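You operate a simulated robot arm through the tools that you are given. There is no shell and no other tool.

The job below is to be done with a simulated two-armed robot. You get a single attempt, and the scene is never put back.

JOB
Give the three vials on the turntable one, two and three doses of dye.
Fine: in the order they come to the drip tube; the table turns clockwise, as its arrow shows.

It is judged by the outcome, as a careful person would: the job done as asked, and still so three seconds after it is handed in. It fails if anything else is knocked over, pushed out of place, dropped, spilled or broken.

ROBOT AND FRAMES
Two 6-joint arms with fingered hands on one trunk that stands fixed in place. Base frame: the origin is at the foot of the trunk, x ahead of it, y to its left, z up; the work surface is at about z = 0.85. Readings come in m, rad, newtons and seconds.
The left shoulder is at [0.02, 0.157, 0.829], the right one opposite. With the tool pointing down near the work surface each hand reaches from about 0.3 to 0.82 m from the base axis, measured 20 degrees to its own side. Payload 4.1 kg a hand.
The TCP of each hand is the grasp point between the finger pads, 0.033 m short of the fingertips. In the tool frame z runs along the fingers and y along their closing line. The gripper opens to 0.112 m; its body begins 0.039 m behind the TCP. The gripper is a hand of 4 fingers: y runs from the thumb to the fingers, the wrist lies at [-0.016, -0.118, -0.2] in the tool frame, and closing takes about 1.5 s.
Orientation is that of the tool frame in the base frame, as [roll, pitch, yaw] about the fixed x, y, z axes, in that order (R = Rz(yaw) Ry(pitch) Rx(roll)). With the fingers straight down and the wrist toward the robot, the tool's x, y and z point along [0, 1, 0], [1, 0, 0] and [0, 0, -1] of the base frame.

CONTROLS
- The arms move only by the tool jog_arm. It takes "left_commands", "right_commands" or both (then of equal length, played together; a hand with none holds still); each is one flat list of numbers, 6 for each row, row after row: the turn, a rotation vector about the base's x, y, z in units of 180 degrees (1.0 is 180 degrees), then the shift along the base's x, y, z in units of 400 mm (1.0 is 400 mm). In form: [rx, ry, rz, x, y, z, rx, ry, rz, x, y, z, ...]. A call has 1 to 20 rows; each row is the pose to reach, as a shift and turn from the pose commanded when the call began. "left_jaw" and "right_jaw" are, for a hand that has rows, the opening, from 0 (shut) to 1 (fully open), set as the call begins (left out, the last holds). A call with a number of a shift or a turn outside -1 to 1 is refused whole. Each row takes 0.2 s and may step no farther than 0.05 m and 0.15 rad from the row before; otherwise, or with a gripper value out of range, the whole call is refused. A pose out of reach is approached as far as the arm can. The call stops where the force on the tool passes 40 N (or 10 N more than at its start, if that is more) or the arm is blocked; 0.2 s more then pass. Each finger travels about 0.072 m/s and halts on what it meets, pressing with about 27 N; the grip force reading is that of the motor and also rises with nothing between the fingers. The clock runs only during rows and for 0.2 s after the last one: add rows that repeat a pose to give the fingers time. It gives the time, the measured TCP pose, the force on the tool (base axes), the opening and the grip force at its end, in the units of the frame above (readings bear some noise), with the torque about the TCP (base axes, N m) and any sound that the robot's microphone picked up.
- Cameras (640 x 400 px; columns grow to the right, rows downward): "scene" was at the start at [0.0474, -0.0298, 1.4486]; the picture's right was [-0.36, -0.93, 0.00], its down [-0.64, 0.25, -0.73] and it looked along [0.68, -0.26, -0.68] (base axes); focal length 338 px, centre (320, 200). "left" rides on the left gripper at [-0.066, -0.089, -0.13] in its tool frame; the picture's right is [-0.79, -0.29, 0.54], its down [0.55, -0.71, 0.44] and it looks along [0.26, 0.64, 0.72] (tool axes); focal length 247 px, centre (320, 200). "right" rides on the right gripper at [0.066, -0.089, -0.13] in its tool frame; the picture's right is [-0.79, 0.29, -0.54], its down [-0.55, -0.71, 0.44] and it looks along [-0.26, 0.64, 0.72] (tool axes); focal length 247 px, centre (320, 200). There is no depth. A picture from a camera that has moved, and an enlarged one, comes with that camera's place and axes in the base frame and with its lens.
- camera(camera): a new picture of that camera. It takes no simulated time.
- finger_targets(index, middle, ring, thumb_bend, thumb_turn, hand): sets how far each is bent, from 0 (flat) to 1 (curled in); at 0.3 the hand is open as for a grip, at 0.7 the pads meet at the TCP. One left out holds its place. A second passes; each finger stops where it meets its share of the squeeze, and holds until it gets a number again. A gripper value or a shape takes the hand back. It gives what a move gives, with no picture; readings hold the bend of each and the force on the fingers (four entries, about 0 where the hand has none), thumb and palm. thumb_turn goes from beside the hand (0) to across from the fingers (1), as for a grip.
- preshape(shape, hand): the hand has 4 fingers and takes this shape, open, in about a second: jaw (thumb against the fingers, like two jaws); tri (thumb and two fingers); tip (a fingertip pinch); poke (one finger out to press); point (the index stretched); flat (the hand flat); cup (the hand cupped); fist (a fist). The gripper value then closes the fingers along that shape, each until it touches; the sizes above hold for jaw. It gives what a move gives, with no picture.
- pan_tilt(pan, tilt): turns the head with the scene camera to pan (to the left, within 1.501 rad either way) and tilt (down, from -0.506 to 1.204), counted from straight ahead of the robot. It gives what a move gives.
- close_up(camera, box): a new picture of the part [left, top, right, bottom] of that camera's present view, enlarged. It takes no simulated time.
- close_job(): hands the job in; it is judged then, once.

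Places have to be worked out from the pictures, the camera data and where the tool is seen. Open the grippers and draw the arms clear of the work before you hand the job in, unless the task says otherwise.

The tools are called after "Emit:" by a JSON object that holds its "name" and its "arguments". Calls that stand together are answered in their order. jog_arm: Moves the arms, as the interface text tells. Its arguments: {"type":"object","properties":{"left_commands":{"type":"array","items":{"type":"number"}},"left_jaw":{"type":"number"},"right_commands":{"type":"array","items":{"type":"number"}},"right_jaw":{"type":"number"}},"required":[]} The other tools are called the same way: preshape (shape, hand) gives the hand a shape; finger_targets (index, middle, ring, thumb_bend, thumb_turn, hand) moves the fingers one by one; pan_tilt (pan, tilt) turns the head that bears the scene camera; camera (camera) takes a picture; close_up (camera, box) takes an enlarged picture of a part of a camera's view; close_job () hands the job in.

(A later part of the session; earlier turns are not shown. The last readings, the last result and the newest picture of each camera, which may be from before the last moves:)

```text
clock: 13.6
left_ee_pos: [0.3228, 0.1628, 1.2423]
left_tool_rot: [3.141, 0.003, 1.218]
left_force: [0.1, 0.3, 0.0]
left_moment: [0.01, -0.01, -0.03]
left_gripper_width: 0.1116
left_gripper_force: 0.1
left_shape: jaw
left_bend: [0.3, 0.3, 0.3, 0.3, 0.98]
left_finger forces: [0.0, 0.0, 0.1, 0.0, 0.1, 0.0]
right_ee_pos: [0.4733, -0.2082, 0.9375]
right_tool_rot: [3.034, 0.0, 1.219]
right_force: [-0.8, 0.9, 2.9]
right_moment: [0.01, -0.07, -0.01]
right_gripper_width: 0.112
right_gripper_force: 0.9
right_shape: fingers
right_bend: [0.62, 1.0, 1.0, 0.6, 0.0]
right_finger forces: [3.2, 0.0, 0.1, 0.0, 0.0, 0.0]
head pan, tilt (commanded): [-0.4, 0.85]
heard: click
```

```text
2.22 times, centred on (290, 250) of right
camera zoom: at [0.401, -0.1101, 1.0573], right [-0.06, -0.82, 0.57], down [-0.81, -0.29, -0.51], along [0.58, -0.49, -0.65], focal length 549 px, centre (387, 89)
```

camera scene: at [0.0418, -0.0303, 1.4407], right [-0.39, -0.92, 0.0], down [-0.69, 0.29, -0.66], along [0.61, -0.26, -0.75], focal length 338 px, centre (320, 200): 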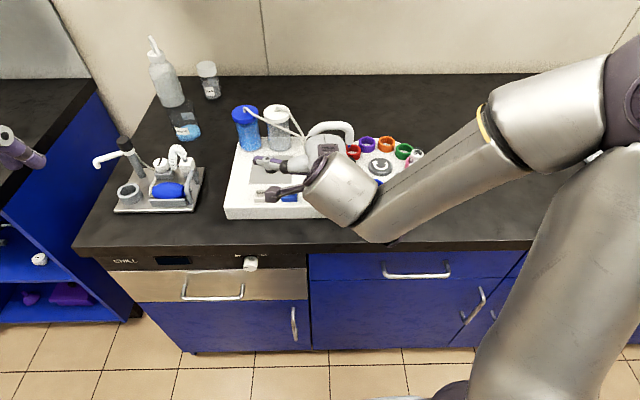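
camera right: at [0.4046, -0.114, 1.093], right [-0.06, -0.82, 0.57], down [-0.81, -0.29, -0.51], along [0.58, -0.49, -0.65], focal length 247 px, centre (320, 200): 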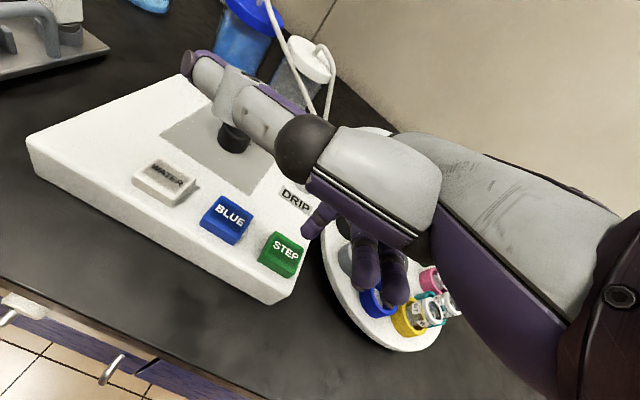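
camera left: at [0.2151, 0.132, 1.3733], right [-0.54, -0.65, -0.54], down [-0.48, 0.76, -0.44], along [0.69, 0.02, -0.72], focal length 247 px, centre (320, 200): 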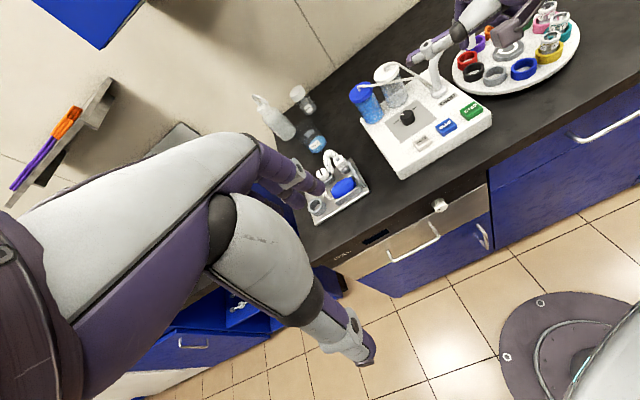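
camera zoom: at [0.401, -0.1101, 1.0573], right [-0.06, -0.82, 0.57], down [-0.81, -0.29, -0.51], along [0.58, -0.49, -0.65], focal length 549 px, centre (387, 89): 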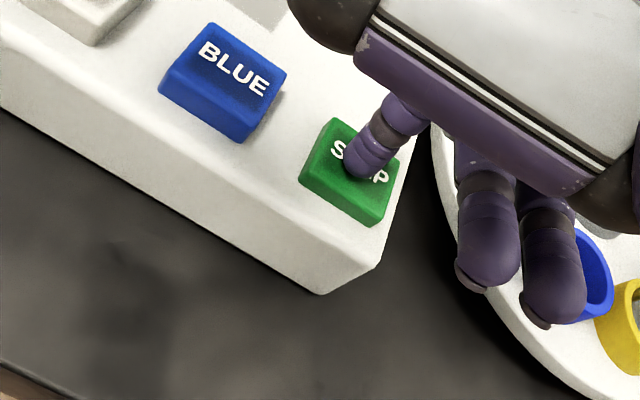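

A click at about 3 N: STEP registered. I lift clear to release the button and see how the table has turned.

Emit:
{"name": "jog_arm", "arguments": {"right_commands": [0, 0, 0, 0, 0, 0.02, 0, 0, 0, 0, 0, 0.06, 0, 0, 0, 0, 0, 0.06, 0, 0, 0, 0, 0, 0.06, 0, 0, 0, 0, 0, 0.06]}}

Emit:
{"name": "camera", "arguments": {"camera": "right"}}

Emit:
{"name": "camera", "arguments": {"camera": "scene"}}

Emit:
{"name": "camera", "arguments": {"camera": "left"}}

```text
clock: 14.8
left_ee_pos: [0.3217, 0.1616, 1.2437]
left_tool_rot: [3.141, 0.001, 1.218]
left_force: [-0.5, 0.5, -0.2]
left_moment: [0.0, 0.02, -0.03]
left_gripper_width: 0.112
left_gripper_force: 0.1
left_shape: jaw
left_bend: [0.3, 0.3, 0.3, 0.3, 0.98]
left_finger forces: [0.0, 0.0, 0.0, 0.0, 0.0, 0.1]
right_ee_pos: [0.4729, -0.2095, 0.9611]
right_tool_rot: [3.038, 0.0, 1.219]
right_force: [-0.3, -0.4, -0.7]
right_moment: [-0.01, -0.01, 0.03]
right_gripper_width: 0.112
right_gripper_force: 0.1
right_shape: fingers
right_bend: [0.62, 1.0, 1.0, 0.6, 0.0]
right_finger forces: [0.1, 0.0, 0.1, 0.1, 0.1, 0.0]
head pan, tilt (commanded): [-0.4, 0.85]
```

```text
taken
camera right: at [0.4011, -0.1104, 1.0815], right [-0.06, -0.82, 0.57], down [-0.81, -0.29, -0.51], along [0.58, -0.49, -0.65], focal length 247 px, centre (320, 200)
```

right: 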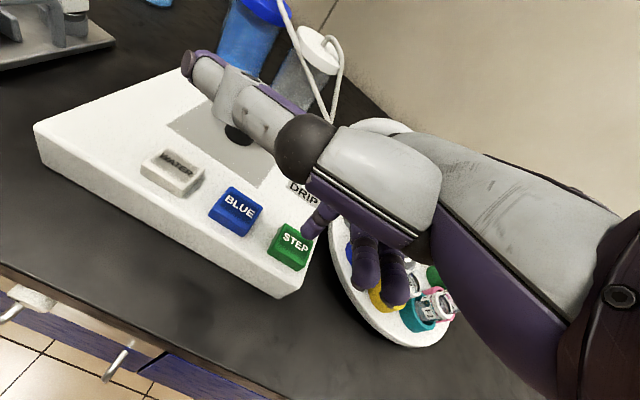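

```text
taken
camera scene: at [0.0422, -0.0303, 1.4407], right [-0.39, -0.92, 0.0], down [-0.69, 0.29, -0.66], along [0.61, -0.26, -0.75], focal length 338 px, centre (320, 200)
```

scene: 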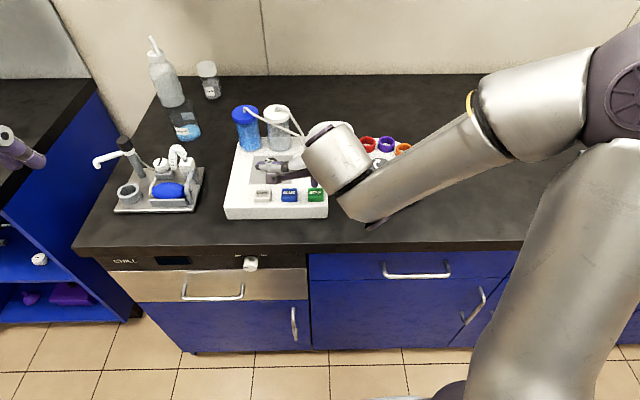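

```text
taken
camera left: at [0.2153, 0.132, 1.3732], right [-0.54, -0.65, -0.54], down [-0.48, 0.76, -0.44], along [0.69, 0.02, -0.72], focal length 247 px, centre (320, 200)
```

left: 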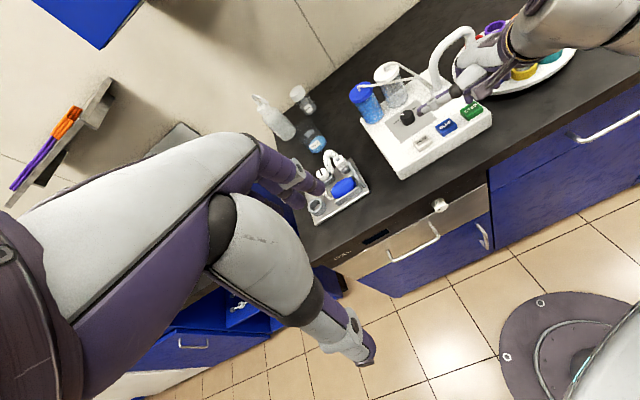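

The table turned exactly one place clockwise: red is where purple was. W7 (yellow) needs three more steps, so I press STEP once more with a full press-and-release stroke and check.

Emit:
{"name": "jog_arm", "arguments": {"right_commands": [0, 0, 0, 0, 0, -0.03, 0, 0, 0, 0, 0, -0.0625, 0, 0, 0, 0, 0, -0.03, 0, 0, 0, 0, 0, 0, 0, 0, 0, 0, 0, 0, 0, 0, 0, 0, 0, 0, 0, 0, 0, 0, 0, 0, 0, 0, 0, 0, 0, 0]}}

Emit:
{"name": "close_up", "arguments": {"camera": "scene", "box": [280, 110, 440, 210]}}

Emit:
{"name": "close_up", "arguments": {"camera": "right", "box": [270, 180, 470, 360]}}

```text
clock: 16.6
left_ee_pos: [0.3223, 0.1632, 1.2421]
left_tool_rot: [-3.141, 0.002, 1.218]
left_force: [0.7, -0.4, 0.3]
left_moment: [0.04, 0.06, -0.01]
left_gripper_width: 0.1119
left_gripper_force: 0.1
left_shape: jaw
left_bend: [0.3, 0.3, 0.3, 0.3, 0.98]
left_finger forces: [0.1, 0.0, 0.0, 0.0, 0.0, 0.0]
right_ee_pos: [0.4737, -0.2092, 0.9622]
right_tool_rot: [3.038, 0.0, 1.219]
right_force: [0.8, -0.6, -0.8]
right_moment: [0.01, 0.0, -0.01]
right_gripper_width: 0.1118
right_gripper_force: 0.1
right_shape: fingers
right_bend: [0.62, 1.0, 1.0, 0.6, 0.0]
right_finger forces: [0.1, 0.0, 0.0, 0.0, 0.0, 0.1]
head pan, tilt (commanded): [-0.4, 0.85]
heard: click
```

```text
4.00 times, centred on (360, 160) of scene
camera zoom: at [0.0422, -0.0303, 1.4407], right [-0.39, -0.92, 0.0], down [-0.69, 0.29, -0.66], along [0.61, -0.26, -0.75], focal length 1350 px, centre (160, 360)
```

zoom: 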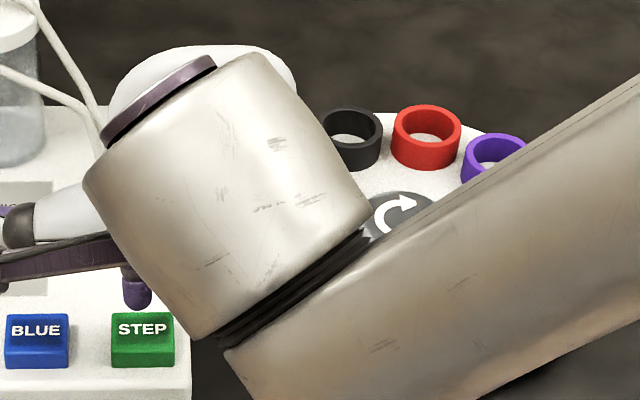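

```text
2.22 times, centred on (370, 270) of right
camera zoom: at [0.4017, -0.1104, 1.0818], right [-0.06, -0.82, 0.57], down [-0.81, -0.29, -0.51], along [0.58, -0.49, -0.65], focal length 549 px, centre (209, 44)
```

zoom: 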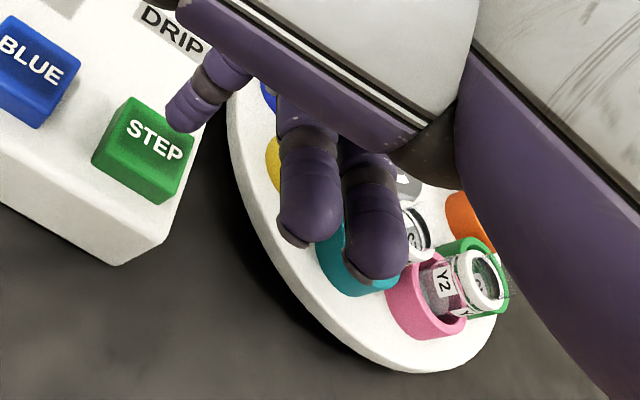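

Second click, second step: gray is now at the tube, and blue then yellow (W7) follow. I press STEP again.

Emit:
{"name": "jog_arm", "arguments": {"right_commands": [0, 0, 0, 0, 0, -0.03, 0, 0, 0, 0, 0, -0.0625, 0, 0, 0, 0, 0, -0.03, 0, 0, 0, 0, 0, 0, 0, 0, 0, 0, 0, 0, 0, 0, 0, 0, 0, 0, 0, 0, 0, 0, 0, 0, 0, 0, 0, 0, 0, 0]}}

Emit:
{"name": "close_up", "arguments": {"camera": "scene", "box": [280, 110, 440, 210]}}

Emit:
{"name": "close_up", "arguments": {"camera": "right", "box": [270, 180, 470, 360]}}

```text
clock: 18.4
left_ee_pos: [0.3212, 0.1616, 1.2433]
left_tool_rot: [-3.141, 0.001, 1.219]
left_force: [-0.1, 0.8, 0.0]
left_moment: [0.0, 0.01, 0.01]
left_gripper_width: 0.1116
left_gripper_force: 0.1
left_shape: jaw
left_bend: [0.3, 0.3, 0.3, 0.3, 0.98]
left_finger forces: [0.1, 0.0, 0.0, 0.0, 0.0, 0.1]
right_ee_pos: [0.4742, -0.2085, 0.9615]
right_tool_rot: [3.037, 0.001, 1.22]
right_force: [-0.2, -0.1, 0.8]
right_moment: [0.0, 0.02, 0.0]
right_gripper_width: 0.1124
right_gripper_force: 0.1
right_shape: fingers
right_bend: [0.62, 1.0, 1.0, 0.6, 0.0]
right_finger forces: [0.1, 0.0, 0.0, 0.0, 0.0, 0.1]
head pan, tilt (commanded): [-0.4, 0.85]
heard: click
```

```text
4.00 times, centred on (360, 160) of scene
camera zoom: at [0.0422, -0.0303, 1.4407], right [-0.39, -0.92, 0.0], down [-0.69, 0.29, -0.66], along [0.61, -0.26, -0.75], focal length 1350 px, centre (160, 360)
```

zoom: 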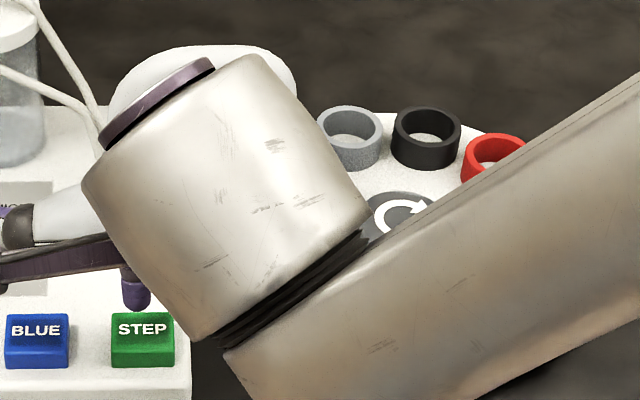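

```text
2.22 times, centred on (370, 270) of right
camera zoom: at [0.4022, -0.1102, 1.0808], right [-0.06, -0.82, 0.57], down [-0.81, -0.29, -0.51], along [0.58, -0.49, -0.65], focal length 549 px, centre (209, 44)
```

zoom: 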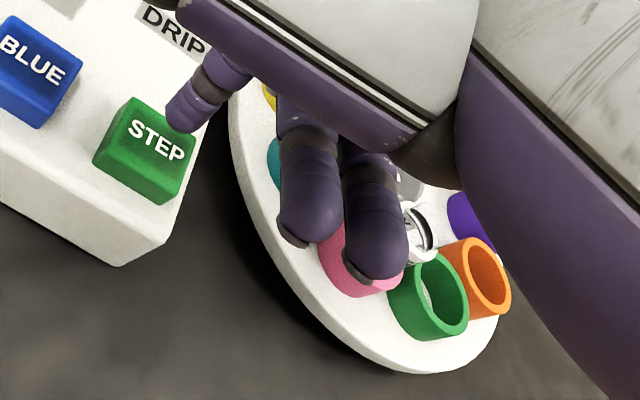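

Third step done; the blue holder is now at the tube. One more STEP press should bring yellow (W7) under it.

Emit:
{"name": "jog_arm", "arguments": {"right_commands": [0, 0, 0, 0, 0, -0.03, 0, 0, 0, 0, 0, -0.0625, 0, 0, 0, 0, 0, -0.03, 0, 0, 0, 0, 0, 0, 0, 0, 0, 0, 0, 0, 0, 0, 0, 0, 0, 0, 0, 0, 0, 0, 0, 0.05, 0, 0, 0, 0, 0, 0.1]}}

Emit:
{"name": "close_up", "arguments": {"camera": "scene", "box": [280, 110, 440, 210]}}

Emit:
{"name": "close_up", "arguments": {"camera": "left", "box": [400, 0, 600, 120]}}

Emit:
{"name": "camera", "arguments": {"camera": "right"}}

```text
clock: 20.2
left_ee_pos: [0.3218, 0.1623, 1.2424]
left_tool_rot: [3.141, 0.002, 1.219]
left_force: [0.1, 0.4, -0.1]
left_moment: [0.0, 0.02, 0.0]
left_gripper_width: 0.1118
left_gripper_force: 0.0
left_shape: jaw
left_bend: [0.3, 0.3, 0.3, 0.3, 0.98]
left_finger forces: [0.0, 0.0, 0.0, 0.0, 0.0, 0.0]
right_ee_pos: [0.4736, -0.2087, 1.0008]
right_tool_rot: [3.037, 0.0, 1.219]
right_force: [-0.1, -0.1, 0.6]
right_moment: [0.01, 0.04, 0.01]
right_gripper_width: 0.1118
right_gripper_force: 0.1
right_shape: fingers
right_bend: [0.62, 1.0, 1.0, 0.6, 0.0]
right_finger forces: [0.0, 0.0, 0.0, 0.0, 0.1, 0.0]
head pan, tilt (commanded): [-0.4, 0.85]
heard: click
```

```text
4.00 times, centred on (360, 160) of scene
camera zoom: at [0.0424, -0.0303, 1.4407], right [-0.39, -0.92, 0.0], down [-0.69, 0.29, -0.66], along [0.61, -0.26, -0.75], focal length 1350 px, centre (160, 360)
```

zoom: 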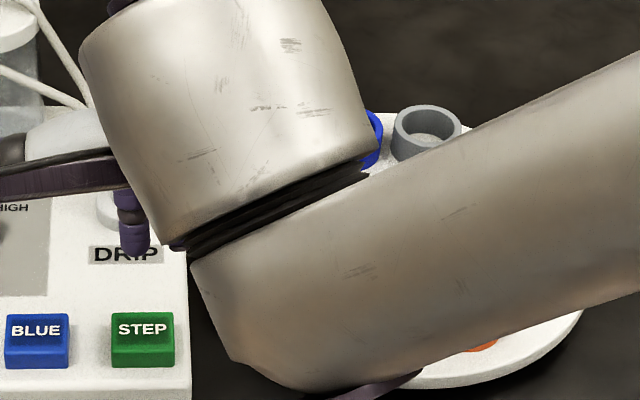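

```text
3.20 times, centred on (500, 60) of left
camera zoom: at [0.2154, 0.132, 1.3732], right [-0.54, -0.65, -0.54], down [-0.48, 0.76, -0.44], along [0.69, 0.02, -0.72], focal length 790 px, centre (-256, 648)
```

zoom: 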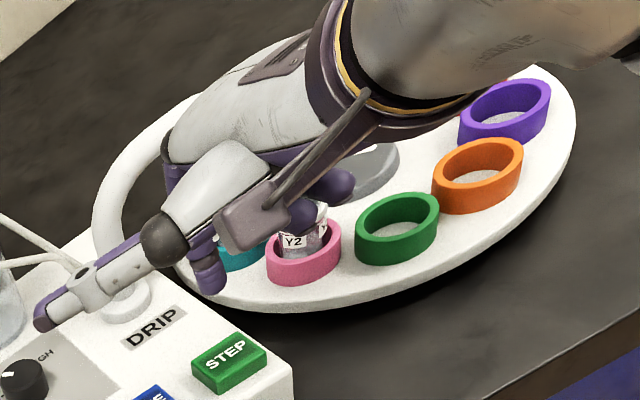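

```text
taken
camera right: at [0.4022, -0.1098, 1.1208], right [-0.06, -0.82, 0.57], down [-0.81, -0.29, -0.51], along [0.58, -0.49, -0.65], focal length 247 px, centre (320, 200)
```

right: 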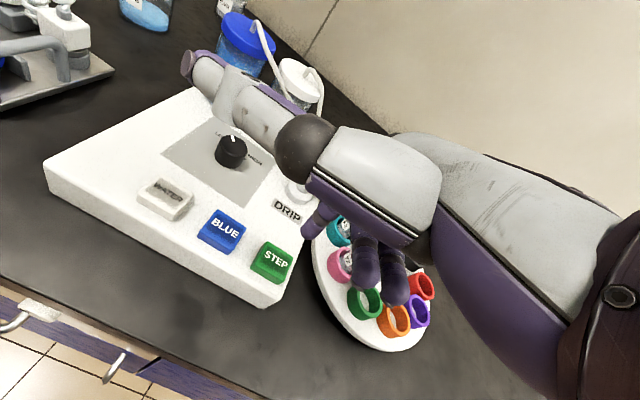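

The order of the visible holders (teal, pink, green, orange, purple) says yellow is now under the tube. I move across to above BLUE and look at the tube to confirm before dosing.

Emit:
{"name": "jog_arm", "arguments": {"right_commands": [0, 0, 0, 0.028, 0.0675, 0, 0, 0, 0, 0.056, 0.135, 0, 0, 0, 0, 0.056, 0.135, 0]}}

Emit:
{"name": "camera", "arguments": {"camera": "scene"}}

Emit:
{"name": "camera", "arguments": {"camera": "left"}}

Emit:
{"name": "camera", "arguments": {"camera": "right"}}

```text
clock: 21.0
left_ee_pos: [0.3209, 0.1634, 1.2433]
left_tool_rot: [3.141, 0.001, 1.218]
left_force: [0.6, 0.3, 0.9]
left_moment: [-0.02, 0.01, -0.05]
left_gripper_width: 0.1116
left_gripper_force: 0.0
left_shape: jaw
left_bend: [0.3, 0.3, 0.3, 0.3, 0.98]
left_finger forces: [0.1, 0.0, 0.0, 0.0, 0.0, 0.1]
right_ee_pos: [0.4949, -0.1545, 0.9986]
right_tool_rot: [3.038, 0.001, 1.22]
right_force: [-0.3, -0.4, -0.4]
right_moment: [0.03, -0.02, -0.01]
right_gripper_width: 0.1116
right_gripper_force: 0.1
right_shape: fingers
right_bend: [0.62, 1.0, 1.0, 0.6, 0.0]
right_finger forces: [0.0, 0.1, 0.0, 0.0, 0.0, 0.1]
head pan, tilt (commanded): [-0.4, 0.85]
```

```text
taken
camera scene: at [0.0422, -0.0304, 1.4407], right [-0.39, -0.92, 0.0], down [-0.69, 0.29, -0.66], along [0.61, -0.26, -0.75], focal length 338 px, centre (320, 200)
```

scene: 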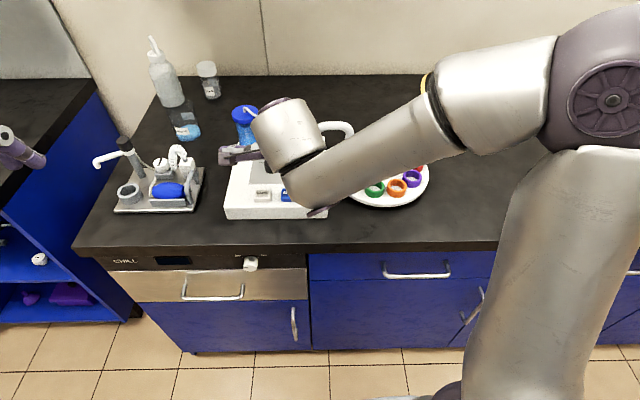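

```text
taken
camera left: at [0.2153, 0.132, 1.3733], right [-0.54, -0.65, -0.54], down [-0.48, 0.76, -0.44], along [0.69, 0.02, -0.72], focal length 247 px, centre (320, 200)
```

left: 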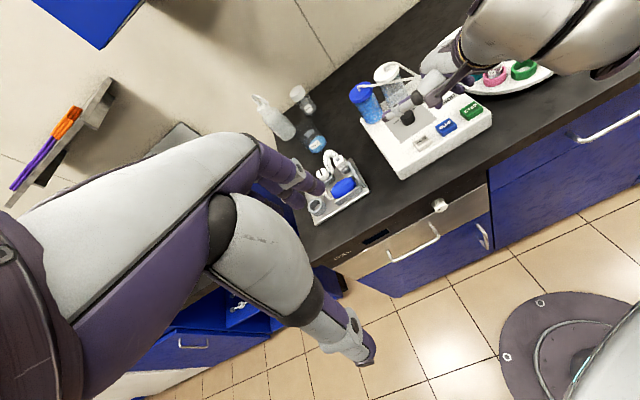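

```text
taken
camera right: at [0.4232, -0.0554, 1.1196], right [-0.06, -0.82, 0.57], down [-0.81, -0.29, -0.51], along [0.58, -0.49, -0.65], focal length 247 px, centre (320, 200)
```

right: 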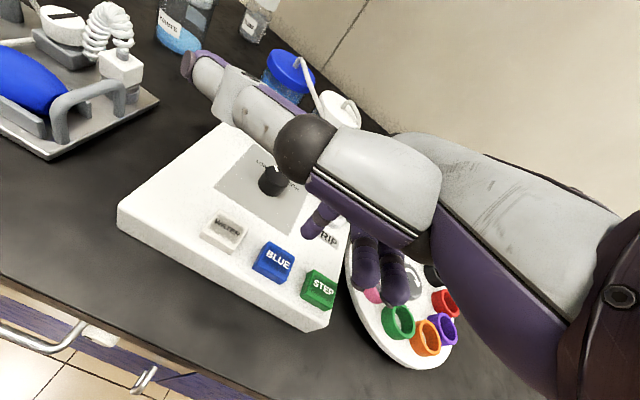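

The forearm hides the tube outlet. I lift the hand and swing it to the right once, to confirm that W7 is exactly under the outlet before giving dye.

Emit:
{"name": "jog_arm", "arguments": {"right_commands": [0, 0, 0, 0, 0, 0.12, 0, 0, 0, 0, 0, 0.24, 0, 0, 0, 0, 0, 0.36, 0, 0, 0, -0.02, -0.11, 0.38, 0, 0, 0, -0.04, -0.22, 0.4, 0, 0, 0, -0.06, -0.33, 0.4, 0, 0, 0, -0.08, -0.44, 0.4, 0, 0, 0, -0.1, -0.55, 0.4, 0, 0, 0, -0.12, -0.66, 0.4, 0, 0, 0, -0.14, -0.77, 0.4]}}

Emit:
{"name": "close_up", "arguments": {"camera": "scene", "box": [290, 110, 440, 210]}}

Emit:
{"name": "close_up", "arguments": {"camera": "left", "box": [400, 0, 600, 120]}}

Emit:
{"name": "camera", "arguments": {"camera": "right"}}

```text
clock: 23.2
left_ee_pos: [0.321, 0.162, 1.2432]
left_tool_rot: [3.141, 0.003, 1.221]
left_force: [-0.7, 0.7, 0.5]
left_moment: [-0.03, 0.01, -0.03]
left_gripper_width: 0.1118
left_gripper_force: 0.1
left_shape: jaw
left_bend: [0.3, 0.3, 0.3, 0.3, 0.98]
left_finger forces: [0.0, 0.0, 0.0, 0.0, 0.0, 0.0]
right_ee_pos: [0.4399, -0.4634, 1.1625]
right_tool_rot: [3.035, 0.001, 1.219]
right_force: [-0.3, 0.1, -0.4]
right_moment: [-0.01, -0.02, 0.0]
right_gripper_width: 0.1121
right_gripper_force: 0.1
right_shape: fingers
right_bend: [0.62, 1.0, 1.0, 0.6, 0.0]
right_finger forces: [0.1, 0.0, 0.1, 0.1, 0.1, 0.0]
head pan, tilt (commanded): [-0.4, 0.85]
```

```text
4.00 times, centred on (365, 160) of scene
camera zoom: at [0.0422, -0.03, 1.4407], right [-0.39, -0.92, 0.0], down [-0.69, 0.29, -0.66], along [0.61, -0.26, -0.75], focal length 1350 px, centre (140, 360)
```

zoom: 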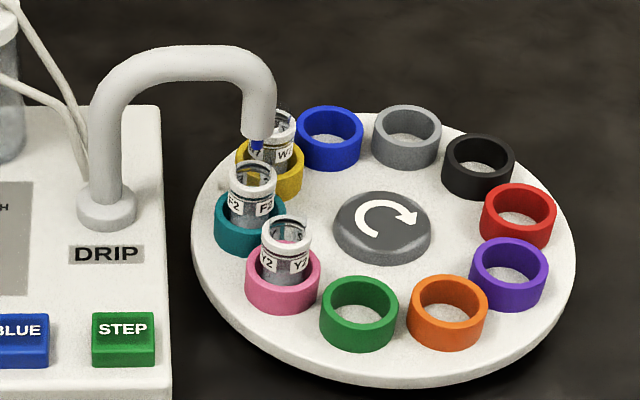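

```text
3.20 times, centred on (500, 60) of left
camera zoom: at [0.2153, 0.1323, 1.3732], right [-0.54, -0.65, -0.54], down [-0.48, 0.76, -0.44], along [0.69, 0.02, -0.72], focal length 790 px, centre (-256, 648)
```

zoom: 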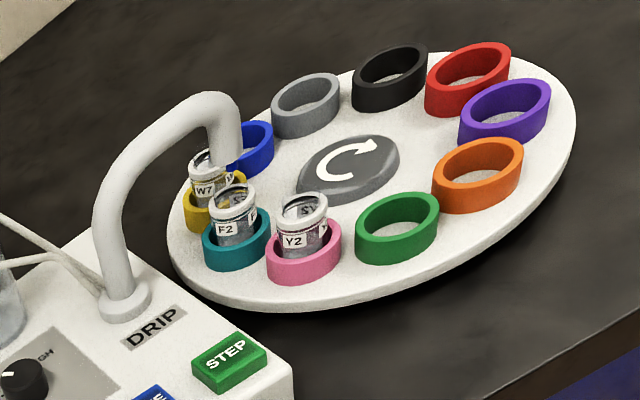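

```text
taken
camera right: at [0.367, -0.3642, 1.2817], right [-0.06, -0.82, 0.57], down [-0.81, -0.29, -0.51], along [0.58, -0.49, -0.65], focal length 247 px, centre (320, 200)
```

right: 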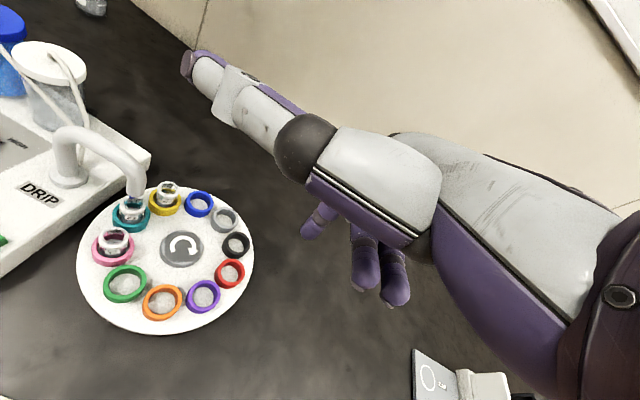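

From two angles the outlet appears near both W7 (yellow) and F2 (teal), so I need to work out exactly which one it is over. I take tighter views for triangulation.

Emit:
{"name": "close_up", "arguments": {"camera": "right", "box": [80, 120, 230, 270]}}

Emit:
{"name": "close_up", "arguments": {"camera": "scene", "box": [335, 115, 385, 185]}}

Emit:
{"name": "close_up", "arguments": {"camera": "left", "box": [430, 10, 510, 100]}}

```text
2.67 times, centred on (155, 195) of right
camera zoom: at [0.367, -0.3642, 1.2817], right [-0.06, -0.82, 0.57], down [-0.81, -0.29, -0.51], along [0.58, -0.49, -0.65], focal length 659 px, centre (760, 213)
```

zoom: 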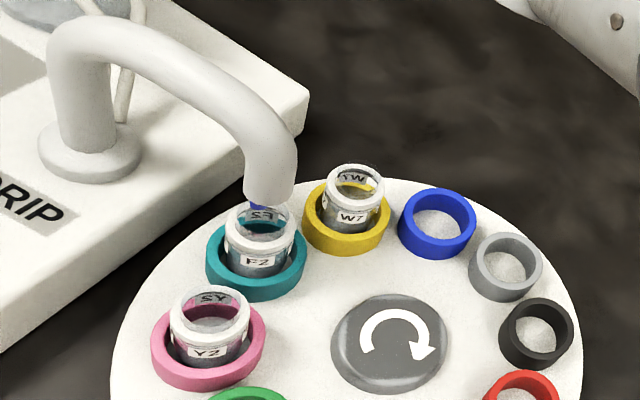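

```text
5.71 times, centred on (360, 150) of scene
camera zoom: at [0.0422, -0.03, 1.4407], right [-0.39, -0.92, 0.0], down [-0.69, 0.29, -0.66], along [0.61, -0.26, -0.75], focal length 1928 px, centre (91, 486)
```

zoom: 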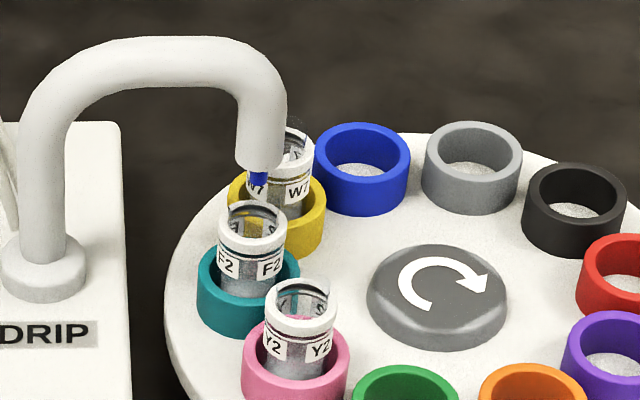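

```text
4.44 times, centred on (470, 55) of left
camera zoom: at [0.2153, 0.1323, 1.3732], right [-0.54, -0.65, -0.54], down [-0.48, 0.76, -0.44], along [0.69, 0.02, -0.72], focal length 1098 px, centre (-347, 844)
```

zoom: 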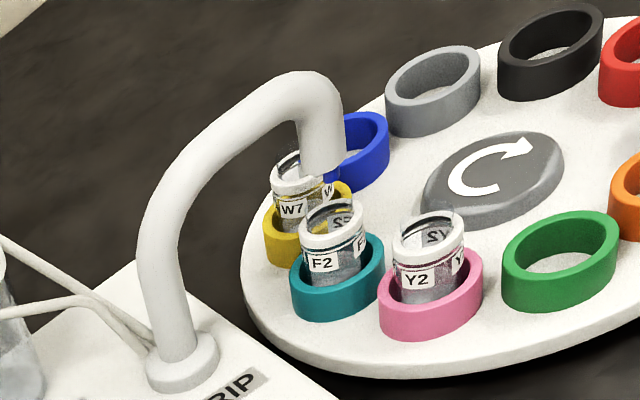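

Triangulating gives the outlet at about (0.563, -0.322, 0.945), and F2's rim at about (0.565, -0.323). So the tube stands at the spot where black began, and W7 has just passed it without dye. No dose has been given, so I'll bring W7 round again with nine more steps and dose in order: W7 one, F2 two, Y2 three. First I return to above STEP.

Emit:
{"name": "jog_arm", "arguments": {"right_commands": [0, 0, 0, 0.014, 0.106, 0, 0, 0, 0, 0.028, 0.212, 0, 0, 0, 0, 0.042, 0.318, 0, 0, 0, 0, 0.056, 0.424, 0, 0, 0, 0, 0.07, 0.53, 0, 0, 0, 0, 0.084, 0.635, 0, 0, 0, 0, 0.084, 0.635, -0.12, 0, 0, 0, 0.084, 0.635, -0.24, 0, 0, 0, 0.084, 0.635, -0.36, 0, 0, 0, 0.084, 0.635, -0.47, 0, 0, 0, 0.084, 0.635, -0.5]}}

Emit:
{"name": "close_up", "arguments": {"camera": "right", "box": [180, 160, 400, 340]}}

Emit:
{"name": "close_up", "arguments": {"camera": "scene", "box": [280, 110, 440, 210]}}

```text
clock: 25.6
left_ee_pos: [0.3208, 0.1623, 1.243]
left_tool_rot: [3.14, 0.002, 1.218]
left_force: [-0.4, 0.3, -1.0]
left_moment: [-0.02, -0.04, 0.01]
left_gripper_width: 0.1119
left_gripper_force: 0.0
left_shape: jaw
left_bend: [0.3, 0.3, 0.3, 0.3, 0.98]
left_finger forces: [0.1, 0.0, 0.0, 0.0, 0.0, 0.0]
right_ee_pos: [0.4753, -0.2114, 0.9605]
right_tool_rot: [3.036, 0.001, 1.216]
right_force: [-0.9, -0.5, 0.8]
right_moment: [-0.04, 0.01, -0.03]
right_gripper_width: 0.1118
right_gripper_force: 0.0
right_shape: fingers
right_bend: [0.62, 1.0, 1.0, 0.6, 0.0]
right_finger forces: [0.0, 0.0, 0.1, 0.1, 0.1, 0.0]
head pan, tilt (commanded): [-0.4, 0.85]
```

```text
2.22 times, centred on (290, 250) of right
camera zoom: at [0.4026, -0.1117, 1.0803], right [-0.06, -0.82, 0.56], down [-0.81, -0.29, -0.51], along [0.58, -0.49, -0.65], focal length 549 px, centre (387, 89)
```

zoom: 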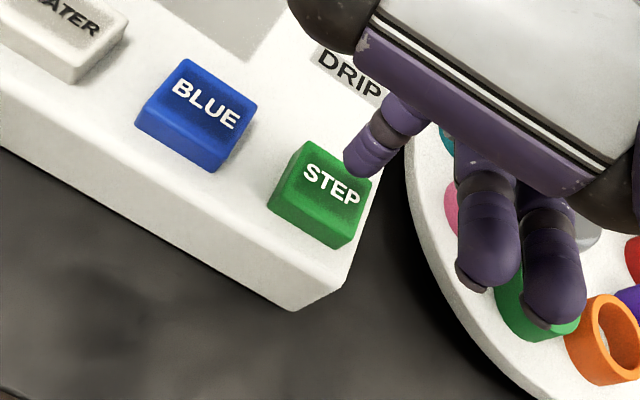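

```text
4.00 times, centred on (360, 160) of scene
camera zoom: at [0.0421, -0.0303, 1.4407], right [-0.39, -0.92, 0.0], down [-0.69, 0.29, -0.66], along [0.61, -0.26, -0.75], focal length 1350 px, centre (160, 360)
```

zoom: 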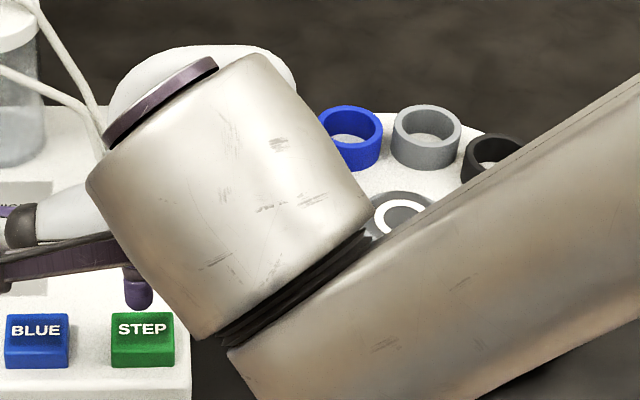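

I'm back over STEP with the same aim. I press it twice with a two-second cycle and check that the table moves two places.

Emit:
{"name": "jog_arm", "arguments": {"right_commands": [0, 0, 0, -0.004, 0.005, -0.03, 0, 0, 0, -0.004, 0.005, -0.0625, 0, 0, 0, -0.004, 0.005, -0.03, 0, 0, 0, -0.004, 0.005, 0, 0, 0, 0, -0.004, 0.005, 0, 0, 0, 0, -0.004, 0.005, 0, 0, 0, 0, -0.004, 0.005, 0, 0, 0, 0, -0.004, 0.005, 0, 0, 0, 0, -0.004, 0.005, 0, 0, 0, 0, -0.004, 0.005, -0.03, 0, 0, 0, -0.004, 0.005, -0.0625, 0, 0, 0, -0.004, 0.005, -0.03, 0, 0, 0, -0.004, 0.005, 0, 0, 0, 0, -0.004, 0.005, 0, 0, 0, 0, -0.004, 0.005, 0, 0, 0, 0, -0.004, 0.005, 0, 0, 0, 0, -0.004, 0.005, 0]}}

Emit:
{"name": "close_up", "arguments": {"camera": "scene", "box": [280, 110, 440, 210]}}

```text
clock: 29.2
left_ee_pos: [0.3212, 0.1623, 1.2436]
left_tool_rot: [-3.14, 0.001, 1.219]
left_force: [-0.1, -0.1, -0.1]
left_moment: [0.01, 0.02, 0.0]
left_gripper_width: 0.1116
left_gripper_force: 0.1
left_shape: jaw
left_bend: [0.3, 0.3, 0.3, 0.3, 0.98]
left_finger forces: [0.0, 0.1, 0.0, 0.0, 0.0, 0.0]
right_ee_pos: [0.4723, -0.2069, 0.9614]
right_tool_rot: [3.037, -0.001, 1.221]
right_force: [0.1, 0.3, -0.2]
right_moment: [0.04, 0.03, 0.01]
right_gripper_width: 0.112
right_gripper_force: 0.1
right_shape: fingers
right_bend: [0.62, 1.0, 1.0, 0.6, 0.0]
right_finger forces: [0.1, 0.1, 0.1, 0.0, 0.0, 0.0]
head pan, tilt (commanded): [-0.4, 0.85]
heard: click, click
```

```text
4.00 times, centred on (360, 160) of scene
camera zoom: at [0.0422, -0.0303, 1.4407], right [-0.39, -0.92, 0.0], down [-0.69, 0.29, -0.66], along [0.61, -0.26, -0.75], focal length 1350 px, centre (160, 360)
```

zoom: 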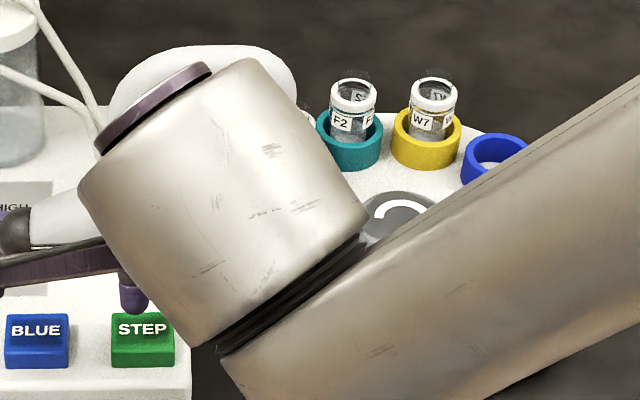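

Two clicks, two places: teal sits two past the tube and yellow three past. Seven steps remain, so I press STEP twice more.

Emit:
{"name": "jog_arm", "arguments": {"right_commands": [0, 0, 0, 0, 0, -0.03, 0, 0, 0, 0, 0, -0.0625, 0, 0, 0, 0, 0, -0.03, 0, 0, 0, 0, 0, 0, 0, 0, 0, 0, 0, 0, 0, 0, 0, 0, 0, 0, 0, 0, 0, 0, 0, 0, 0, 0, 0, 0, 0, 0, 0, 0, 0, 0, 0, 0, 0, 0, 0, 0, 0, -0.03, 0, 0, 0, 0, 0, -0.0625, 0, 0, 0, 0, 0, -0.03, 0, 0, 0, 0, 0, 0, 0, 0, 0, 0, 0, 0, 0, 0, 0, 0, 0, 0, 0, 0, 0, 0, 0, 0, 0, 0, 0, 0, 0, 0]}}

Emit:
{"name": "close_up", "arguments": {"camera": "scene", "box": [280, 110, 440, 210]}}

```text
clock: 32.8
left_ee_pos: [0.3216, 0.1618, 1.2425]
left_tool_rot: [3.141, 0.001, 1.217]
left_force: [0.3, -0.3, 0.0]
left_moment: [0.01, -0.04, 0.03]
left_gripper_width: 0.1119
left_gripper_force: 0.1
left_shape: jaw
left_bend: [0.3, 0.3, 0.3, 0.3, 0.98]
left_finger forces: [0.0, 0.0, 0.0, 0.0, 0.0, 0.0]
right_ee_pos: [0.4715, -0.2068, 0.9613]
right_tool_rot: [3.037, 0.001, 1.221]
right_force: [-0.1, -0.1, 0.2]
right_moment: [-0.02, 0.01, 0.01]
right_gripper_width: 0.1119
right_gripper_force: 0.0
right_shape: fingers
right_bend: [0.62, 1.0, 1.0, 0.6, 0.0]
right_finger forces: [0.1, 0.0, 0.1, 0.0, 0.1, 0.0]
head pan, tilt (commanded): [-0.4, 0.85]
heard: click, click
```

```text
4.00 times, centred on (360, 160) of scene
camera zoom: at [0.0422, -0.0303, 1.4407], right [-0.39, -0.92, 0.0], down [-0.69, 0.29, -0.66], along [0.61, -0.26, -0.75], focal length 1350 px, centre (160, 360)
```

zoom: 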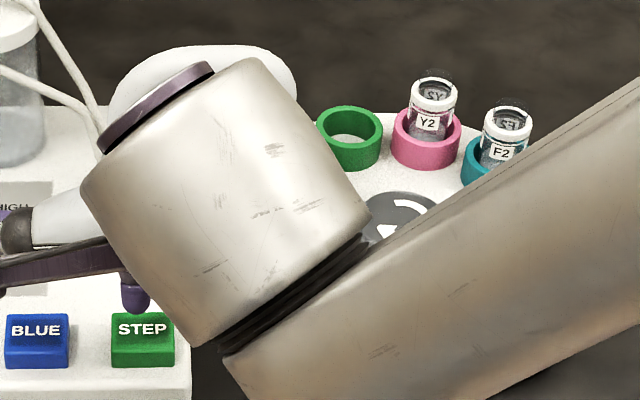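

Green is two past the tube, so purple is at the tube and five steps remain. I press STEP twice more.

Emit:
{"name": "jog_arm", "arguments": {"right_commands": [0, 0, 0, 0, 0, -0.03, 0, 0, 0, 0, 0, -0.0625, 0, 0, 0, 0, 0, -0.03, 0, 0, 0, 0, 0, 0, 0, 0, 0, 0, 0, 0, 0, 0, 0, 0, 0, 0, 0, 0, 0, 0, 0, 0, 0, 0, 0, 0, 0, 0, 0, 0, 0, 0, 0, 0, 0, 0, 0, 0, 0, -0.03, 0, 0, 0, 0, 0, -0.0625, 0, 0, 0, 0, 0, -0.03, 0, 0, 0, 0, 0, 0, 0, 0, 0, 0, 0, 0, 0, 0, 0, 0, 0, 0, 0, 0, 0, 0, 0, 0, 0, 0, 0, 0, 0, 0]}}

Emit:
{"name": "close_up", "arguments": {"camera": "scene", "box": [280, 110, 440, 210]}}

```text
clock: 36.4
left_ee_pos: [0.3212, 0.1619, 1.2431]
left_tool_rot: [3.14, 0.0, 1.217]
left_force: [0.6, 0.1, 0.8]
left_moment: [-0.03, 0.03, -0.01]
left_gripper_width: 0.1117
left_gripper_force: 0.1
left_shape: jaw
left_bend: [0.3, 0.3, 0.3, 0.3, 0.98]
left_finger forces: [0.0, 0.1, 0.1, 0.1, 0.0, 0.1]
right_ee_pos: [0.4719, -0.206, 0.9603]
right_tool_rot: [3.036, -0.001, 1.22]
right_force: [1.3, 0.5, 0.1]
right_moment: [0.03, 0.01, 0.01]
right_gripper_width: 0.1121
right_gripper_force: 0.1
right_shape: fingers
right_bend: [0.62, 1.0, 1.0, 0.6, 0.0]
right_finger forces: [0.0, 0.0, 0.0, 0.0, 0.1, 0.0]
head pan, tilt (commanded): [-0.4, 0.85]
heard: click, click
```

```text
4.00 times, centred on (360, 160) of scene
camera zoom: at [0.0422, -0.0303, 1.4407], right [-0.39, -0.92, 0.0], down [-0.69, 0.29, -0.66], along [0.61, -0.26, -0.75], focal length 1350 px, centre (160, 360)
```

zoom: 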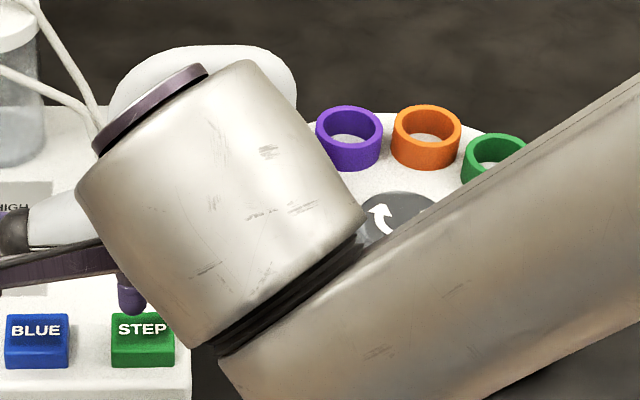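

Purple is two past the tube again, which is the starting arrangement with black at the tube. Three steps bring W7; I press twice, trimming 2 mm of sideways drift.

Emit:
{"name": "jog_arm", "arguments": {"right_commands": [0, 0, 0, 0.002, -0.006, -0.03, 0, 0, 0, 0.002, -0.006, -0.0625, 0, 0, 0, 0.002, -0.006, -0.03, 0, 0, 0, 0.002, -0.006, 0, 0, 0, 0, 0.002, -0.006, 0, 0, 0, 0, 0.002, -0.006, 0, 0, 0, 0, 0.002, -0.006, 0, 0, 0, 0, 0.002, -0.006, 0, 0, 0, 0, 0.002, -0.006, 0, 0, 0, 0, 0.002, -0.006, -0.03, 0, 0, 0, 0.002, -0.006, -0.0625, 0, 0, 0, 0.002, -0.006, -0.03, 0, 0, 0, 0.002, -0.006, 0, 0, 0, 0, 0.002, -0.006, 0, 0, 0, 0, 0.002, -0.006, 0, 0, 0, 0, 0.002, -0.006, 0, 0, 0, 0, 0.002, -0.006, 0]}}

Emit:
{"name": "close_up", "arguments": {"camera": "scene", "box": [280, 110, 440, 210]}}

```text
clock: 40.0
left_ee_pos: [0.3229, 0.161, 1.2433]
left_tool_rot: [3.14, 0.002, 1.217]
left_force: [0.8, 0.2, 0.2]
left_moment: [-0.01, 0.0, 0.04]
left_gripper_width: 0.1117
left_gripper_force: 0.0
left_shape: jaw
left_bend: [0.3, 0.3, 0.3, 0.3, 0.98]
left_finger forces: [0.0, 0.1, 0.0, 0.0, 0.1, 0.0]
right_ee_pos: [0.4726, -0.2094, 0.9604]
right_tool_rot: [3.036, 0.0, 1.22]
right_force: [0.3, 0.4, -0.9]
right_moment: [-0.02, -0.01, -0.01]
right_gripper_width: 0.1118
right_gripper_force: 0.1
right_shape: fingers
right_bend: [0.62, 1.0, 1.0, 0.6, 0.0]
right_finger forces: [0.0, 0.0, 0.0, 0.1, 0.0, 0.1]
head pan, tilt (commanded): [-0.4, 0.85]
heard: click, click
```

```text
4.00 times, centred on (360, 160) of scene
camera zoom: at [0.0422, -0.0303, 1.4407], right [-0.39, -0.92, 0.0], down [-0.69, 0.29, -0.66], along [0.61, -0.26, -0.75], focal length 1350 px, centre (160, 360)
```

zoom: 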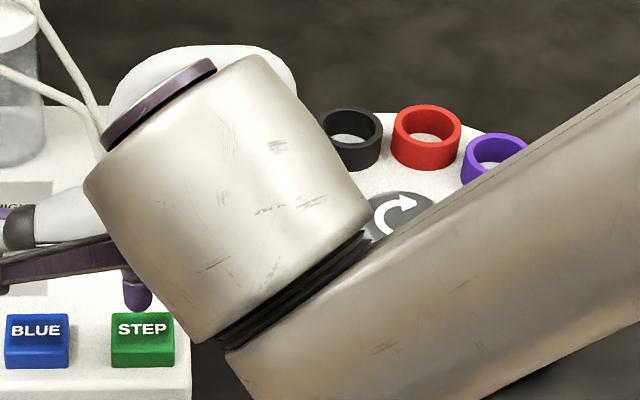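

Black is two past the tube, so the blue holder is at the tube. One last single STEP press brings W7 under it, and then I raise the hand.

Emit:
{"name": "jog_arm", "arguments": {"right_commands": [0, 0, 0, 0, 0, -0.03, 0, 0, 0, 0, 0, -0.0625, 0, 0, 0, 0, 0, -0.03, 0, 0, 0, 0, 0, 0, 0, 0, 0, 0, 0, 0, 0, 0, 0, 0, 0, 0, 0, 0, 0, 0, 0, 0, 0, 0, 0, 0, 0, 0]}}

Emit:
{"name": "close_up", "arguments": {"camera": "scene", "box": [280, 110, 440, 210]}}

Emit:
{"name": "close_up", "arguments": {"camera": "right", "box": [270, 180, 470, 360]}}

```text
clock: 41.8
left_ee_pos: [0.3223, 0.1611, 1.2424]
left_tool_rot: [3.141, 0.002, 1.217]
left_force: [0.8, 0.4, 0.3]
left_moment: [0.03, 0.01, -0.02]
left_gripper_width: 0.112
left_gripper_force: 0.0
left_shape: jaw
left_bend: [0.3, 0.3, 0.3, 0.3, 0.98]
left_finger forces: [0.0, 0.0, 0.0, 0.0, 0.0, 0.1]
right_ee_pos: [0.4724, -0.2084, 0.96]
right_tool_rot: [3.036, 0.0, 1.219]
right_force: [-0.2, -0.5, 0.7]
right_moment: [-0.03, -0.02, 0.04]
right_gripper_width: 0.1118
right_gripper_force: 0.1
right_shape: fingers
right_bend: [0.62, 1.0, 1.0, 0.6, 0.0]
right_finger forces: [0.0, 0.0, 0.0, 0.0, 0.1, 0.1]
head pan, tilt (commanded): [-0.4, 0.85]
heard: click
```

```text
4.00 times, centred on (360, 160) of scene
camera zoom: at [0.0422, -0.0303, 1.4407], right [-0.39, -0.92, 0.0], down [-0.69, 0.29, -0.66], along [0.61, -0.26, -0.75], focal length 1350 px, centre (160, 360)
```

zoom: 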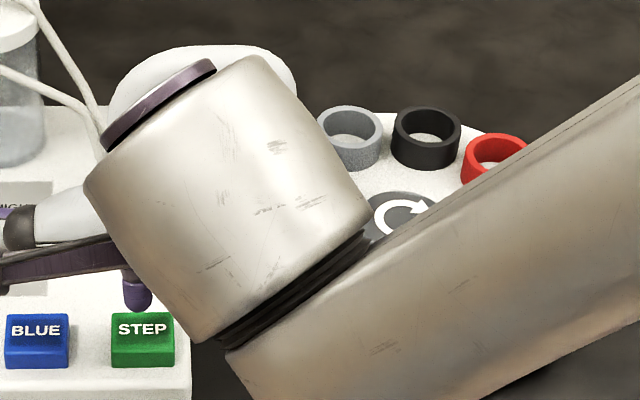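

```text
2.22 times, centred on (370, 270) of right
camera zoom: at [0.4016, -0.1105, 1.0806], right [-0.06, -0.82, 0.57], down [-0.81, -0.29, -0.51], along [0.58, -0.49, -0.65], focal length 549 px, centre (209, 44)
```

zoom: 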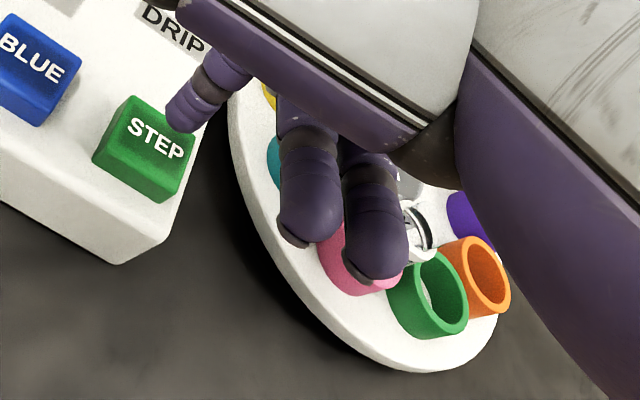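

Gray and black are two and three past the tube, so W7 should be at the tube now. A dose can't be undone, so I retract once more to confirm alignment before dosing.

Emit:
{"name": "jog_arm", "arguments": {"right_commands": [0, 0, 0, 0, 0, 0.12, 0, 0, 0, 0, 0, 0.24, 0, 0, 0, 0, 0, 0.36, 0, 0, 0, 0, 0, 0.48, 0, 0, 0, -0.014, -0.105, 0.5, 0, 0, 0, -0.028, -0.21, 0.5, 0, 0, 0, -0.042, -0.315, 0.5, 0, 0, 0, -0.056, -0.42, 0.5, 0, 0, 0, -0.07, -0.525, 0.5, 0, 0, 0, -0.084, -0.635, 0.5]}}

Emit:
{"name": "close_up", "arguments": {"camera": "right", "box": [80, 120, 230, 270]}}

Emit:
{"name": "close_up", "arguments": {"camera": "scene", "box": [335, 115, 385, 185]}}

Emit:
{"name": "close_up", "arguments": {"camera": "left", "box": [430, 10, 510, 100]}}

```text
clock: 44.0
left_ee_pos: [0.3217, 0.1632, 1.2427]
left_tool_rot: [3.139, 0.003, 1.218]
left_force: [-0.2, 1.3, -0.3]
left_moment: [0.01, -0.01, -0.02]
left_gripper_width: 0.1119
left_gripper_force: 0.0
left_shape: jaw
left_bend: [0.3, 0.3, 0.3, 0.3, 0.98]
left_finger forces: [0.0, 0.0, 0.1, 0.1, 0.1, 0.0]
right_ee_pos: [0.4382, -0.4653, 1.1634]
right_tool_rot: [3.036, 0.001, 1.22]
right_force: [0.0, 0.2, -0.4]
right_moment: [0.0, -0.01, -0.02]
right_gripper_width: 0.112
right_gripper_force: 0.1
right_shape: fingers
right_bend: [0.62, 1.0, 1.0, 0.6, 0.0]
right_finger forces: [0.0, 0.0, 0.0, 0.1, 0.0, 0.0]
head pan, tilt (commanded): [-0.4, 0.85]
```

```text
2.67 times, centred on (155, 195) of right
camera zoom: at [0.3666, -0.3653, 1.2818], right [-0.06, -0.82, 0.57], down [-0.81, -0.29, -0.51], along [0.58, -0.49, -0.65], focal length 659 px, centre (760, 213)
```

zoom: 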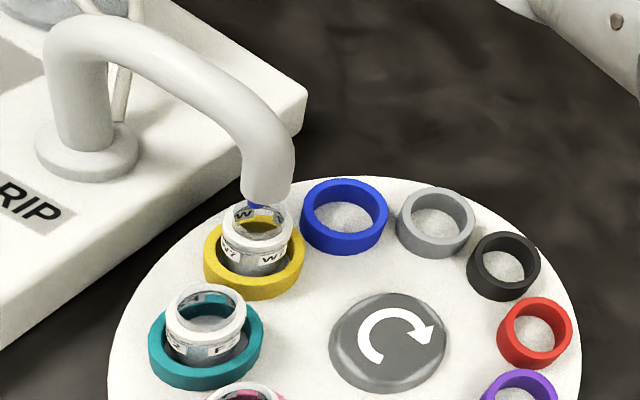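

```text
5.71 times, centred on (360, 150) of scene
camera zoom: at [0.0422, -0.03, 1.4407], right [-0.39, -0.92, 0.0], down [-0.69, 0.29, -0.66], along [0.61, -0.26, -0.75], focal length 1928 px, centre (91, 486)
```

zoom: 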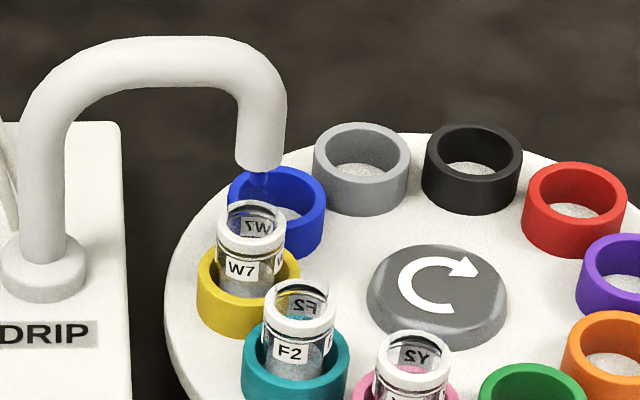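

```text
4.44 times, centred on (470, 55) of left
camera zoom: at [0.2153, 0.1323, 1.3732], right [-0.54, -0.65, -0.54], down [-0.48, 0.76, -0.44], along [0.69, 0.02, -0.72], focal length 1098 px, centre (-347, 844)
```

zoom: 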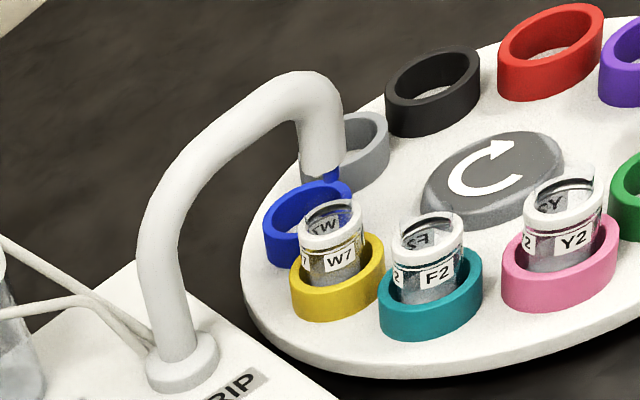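

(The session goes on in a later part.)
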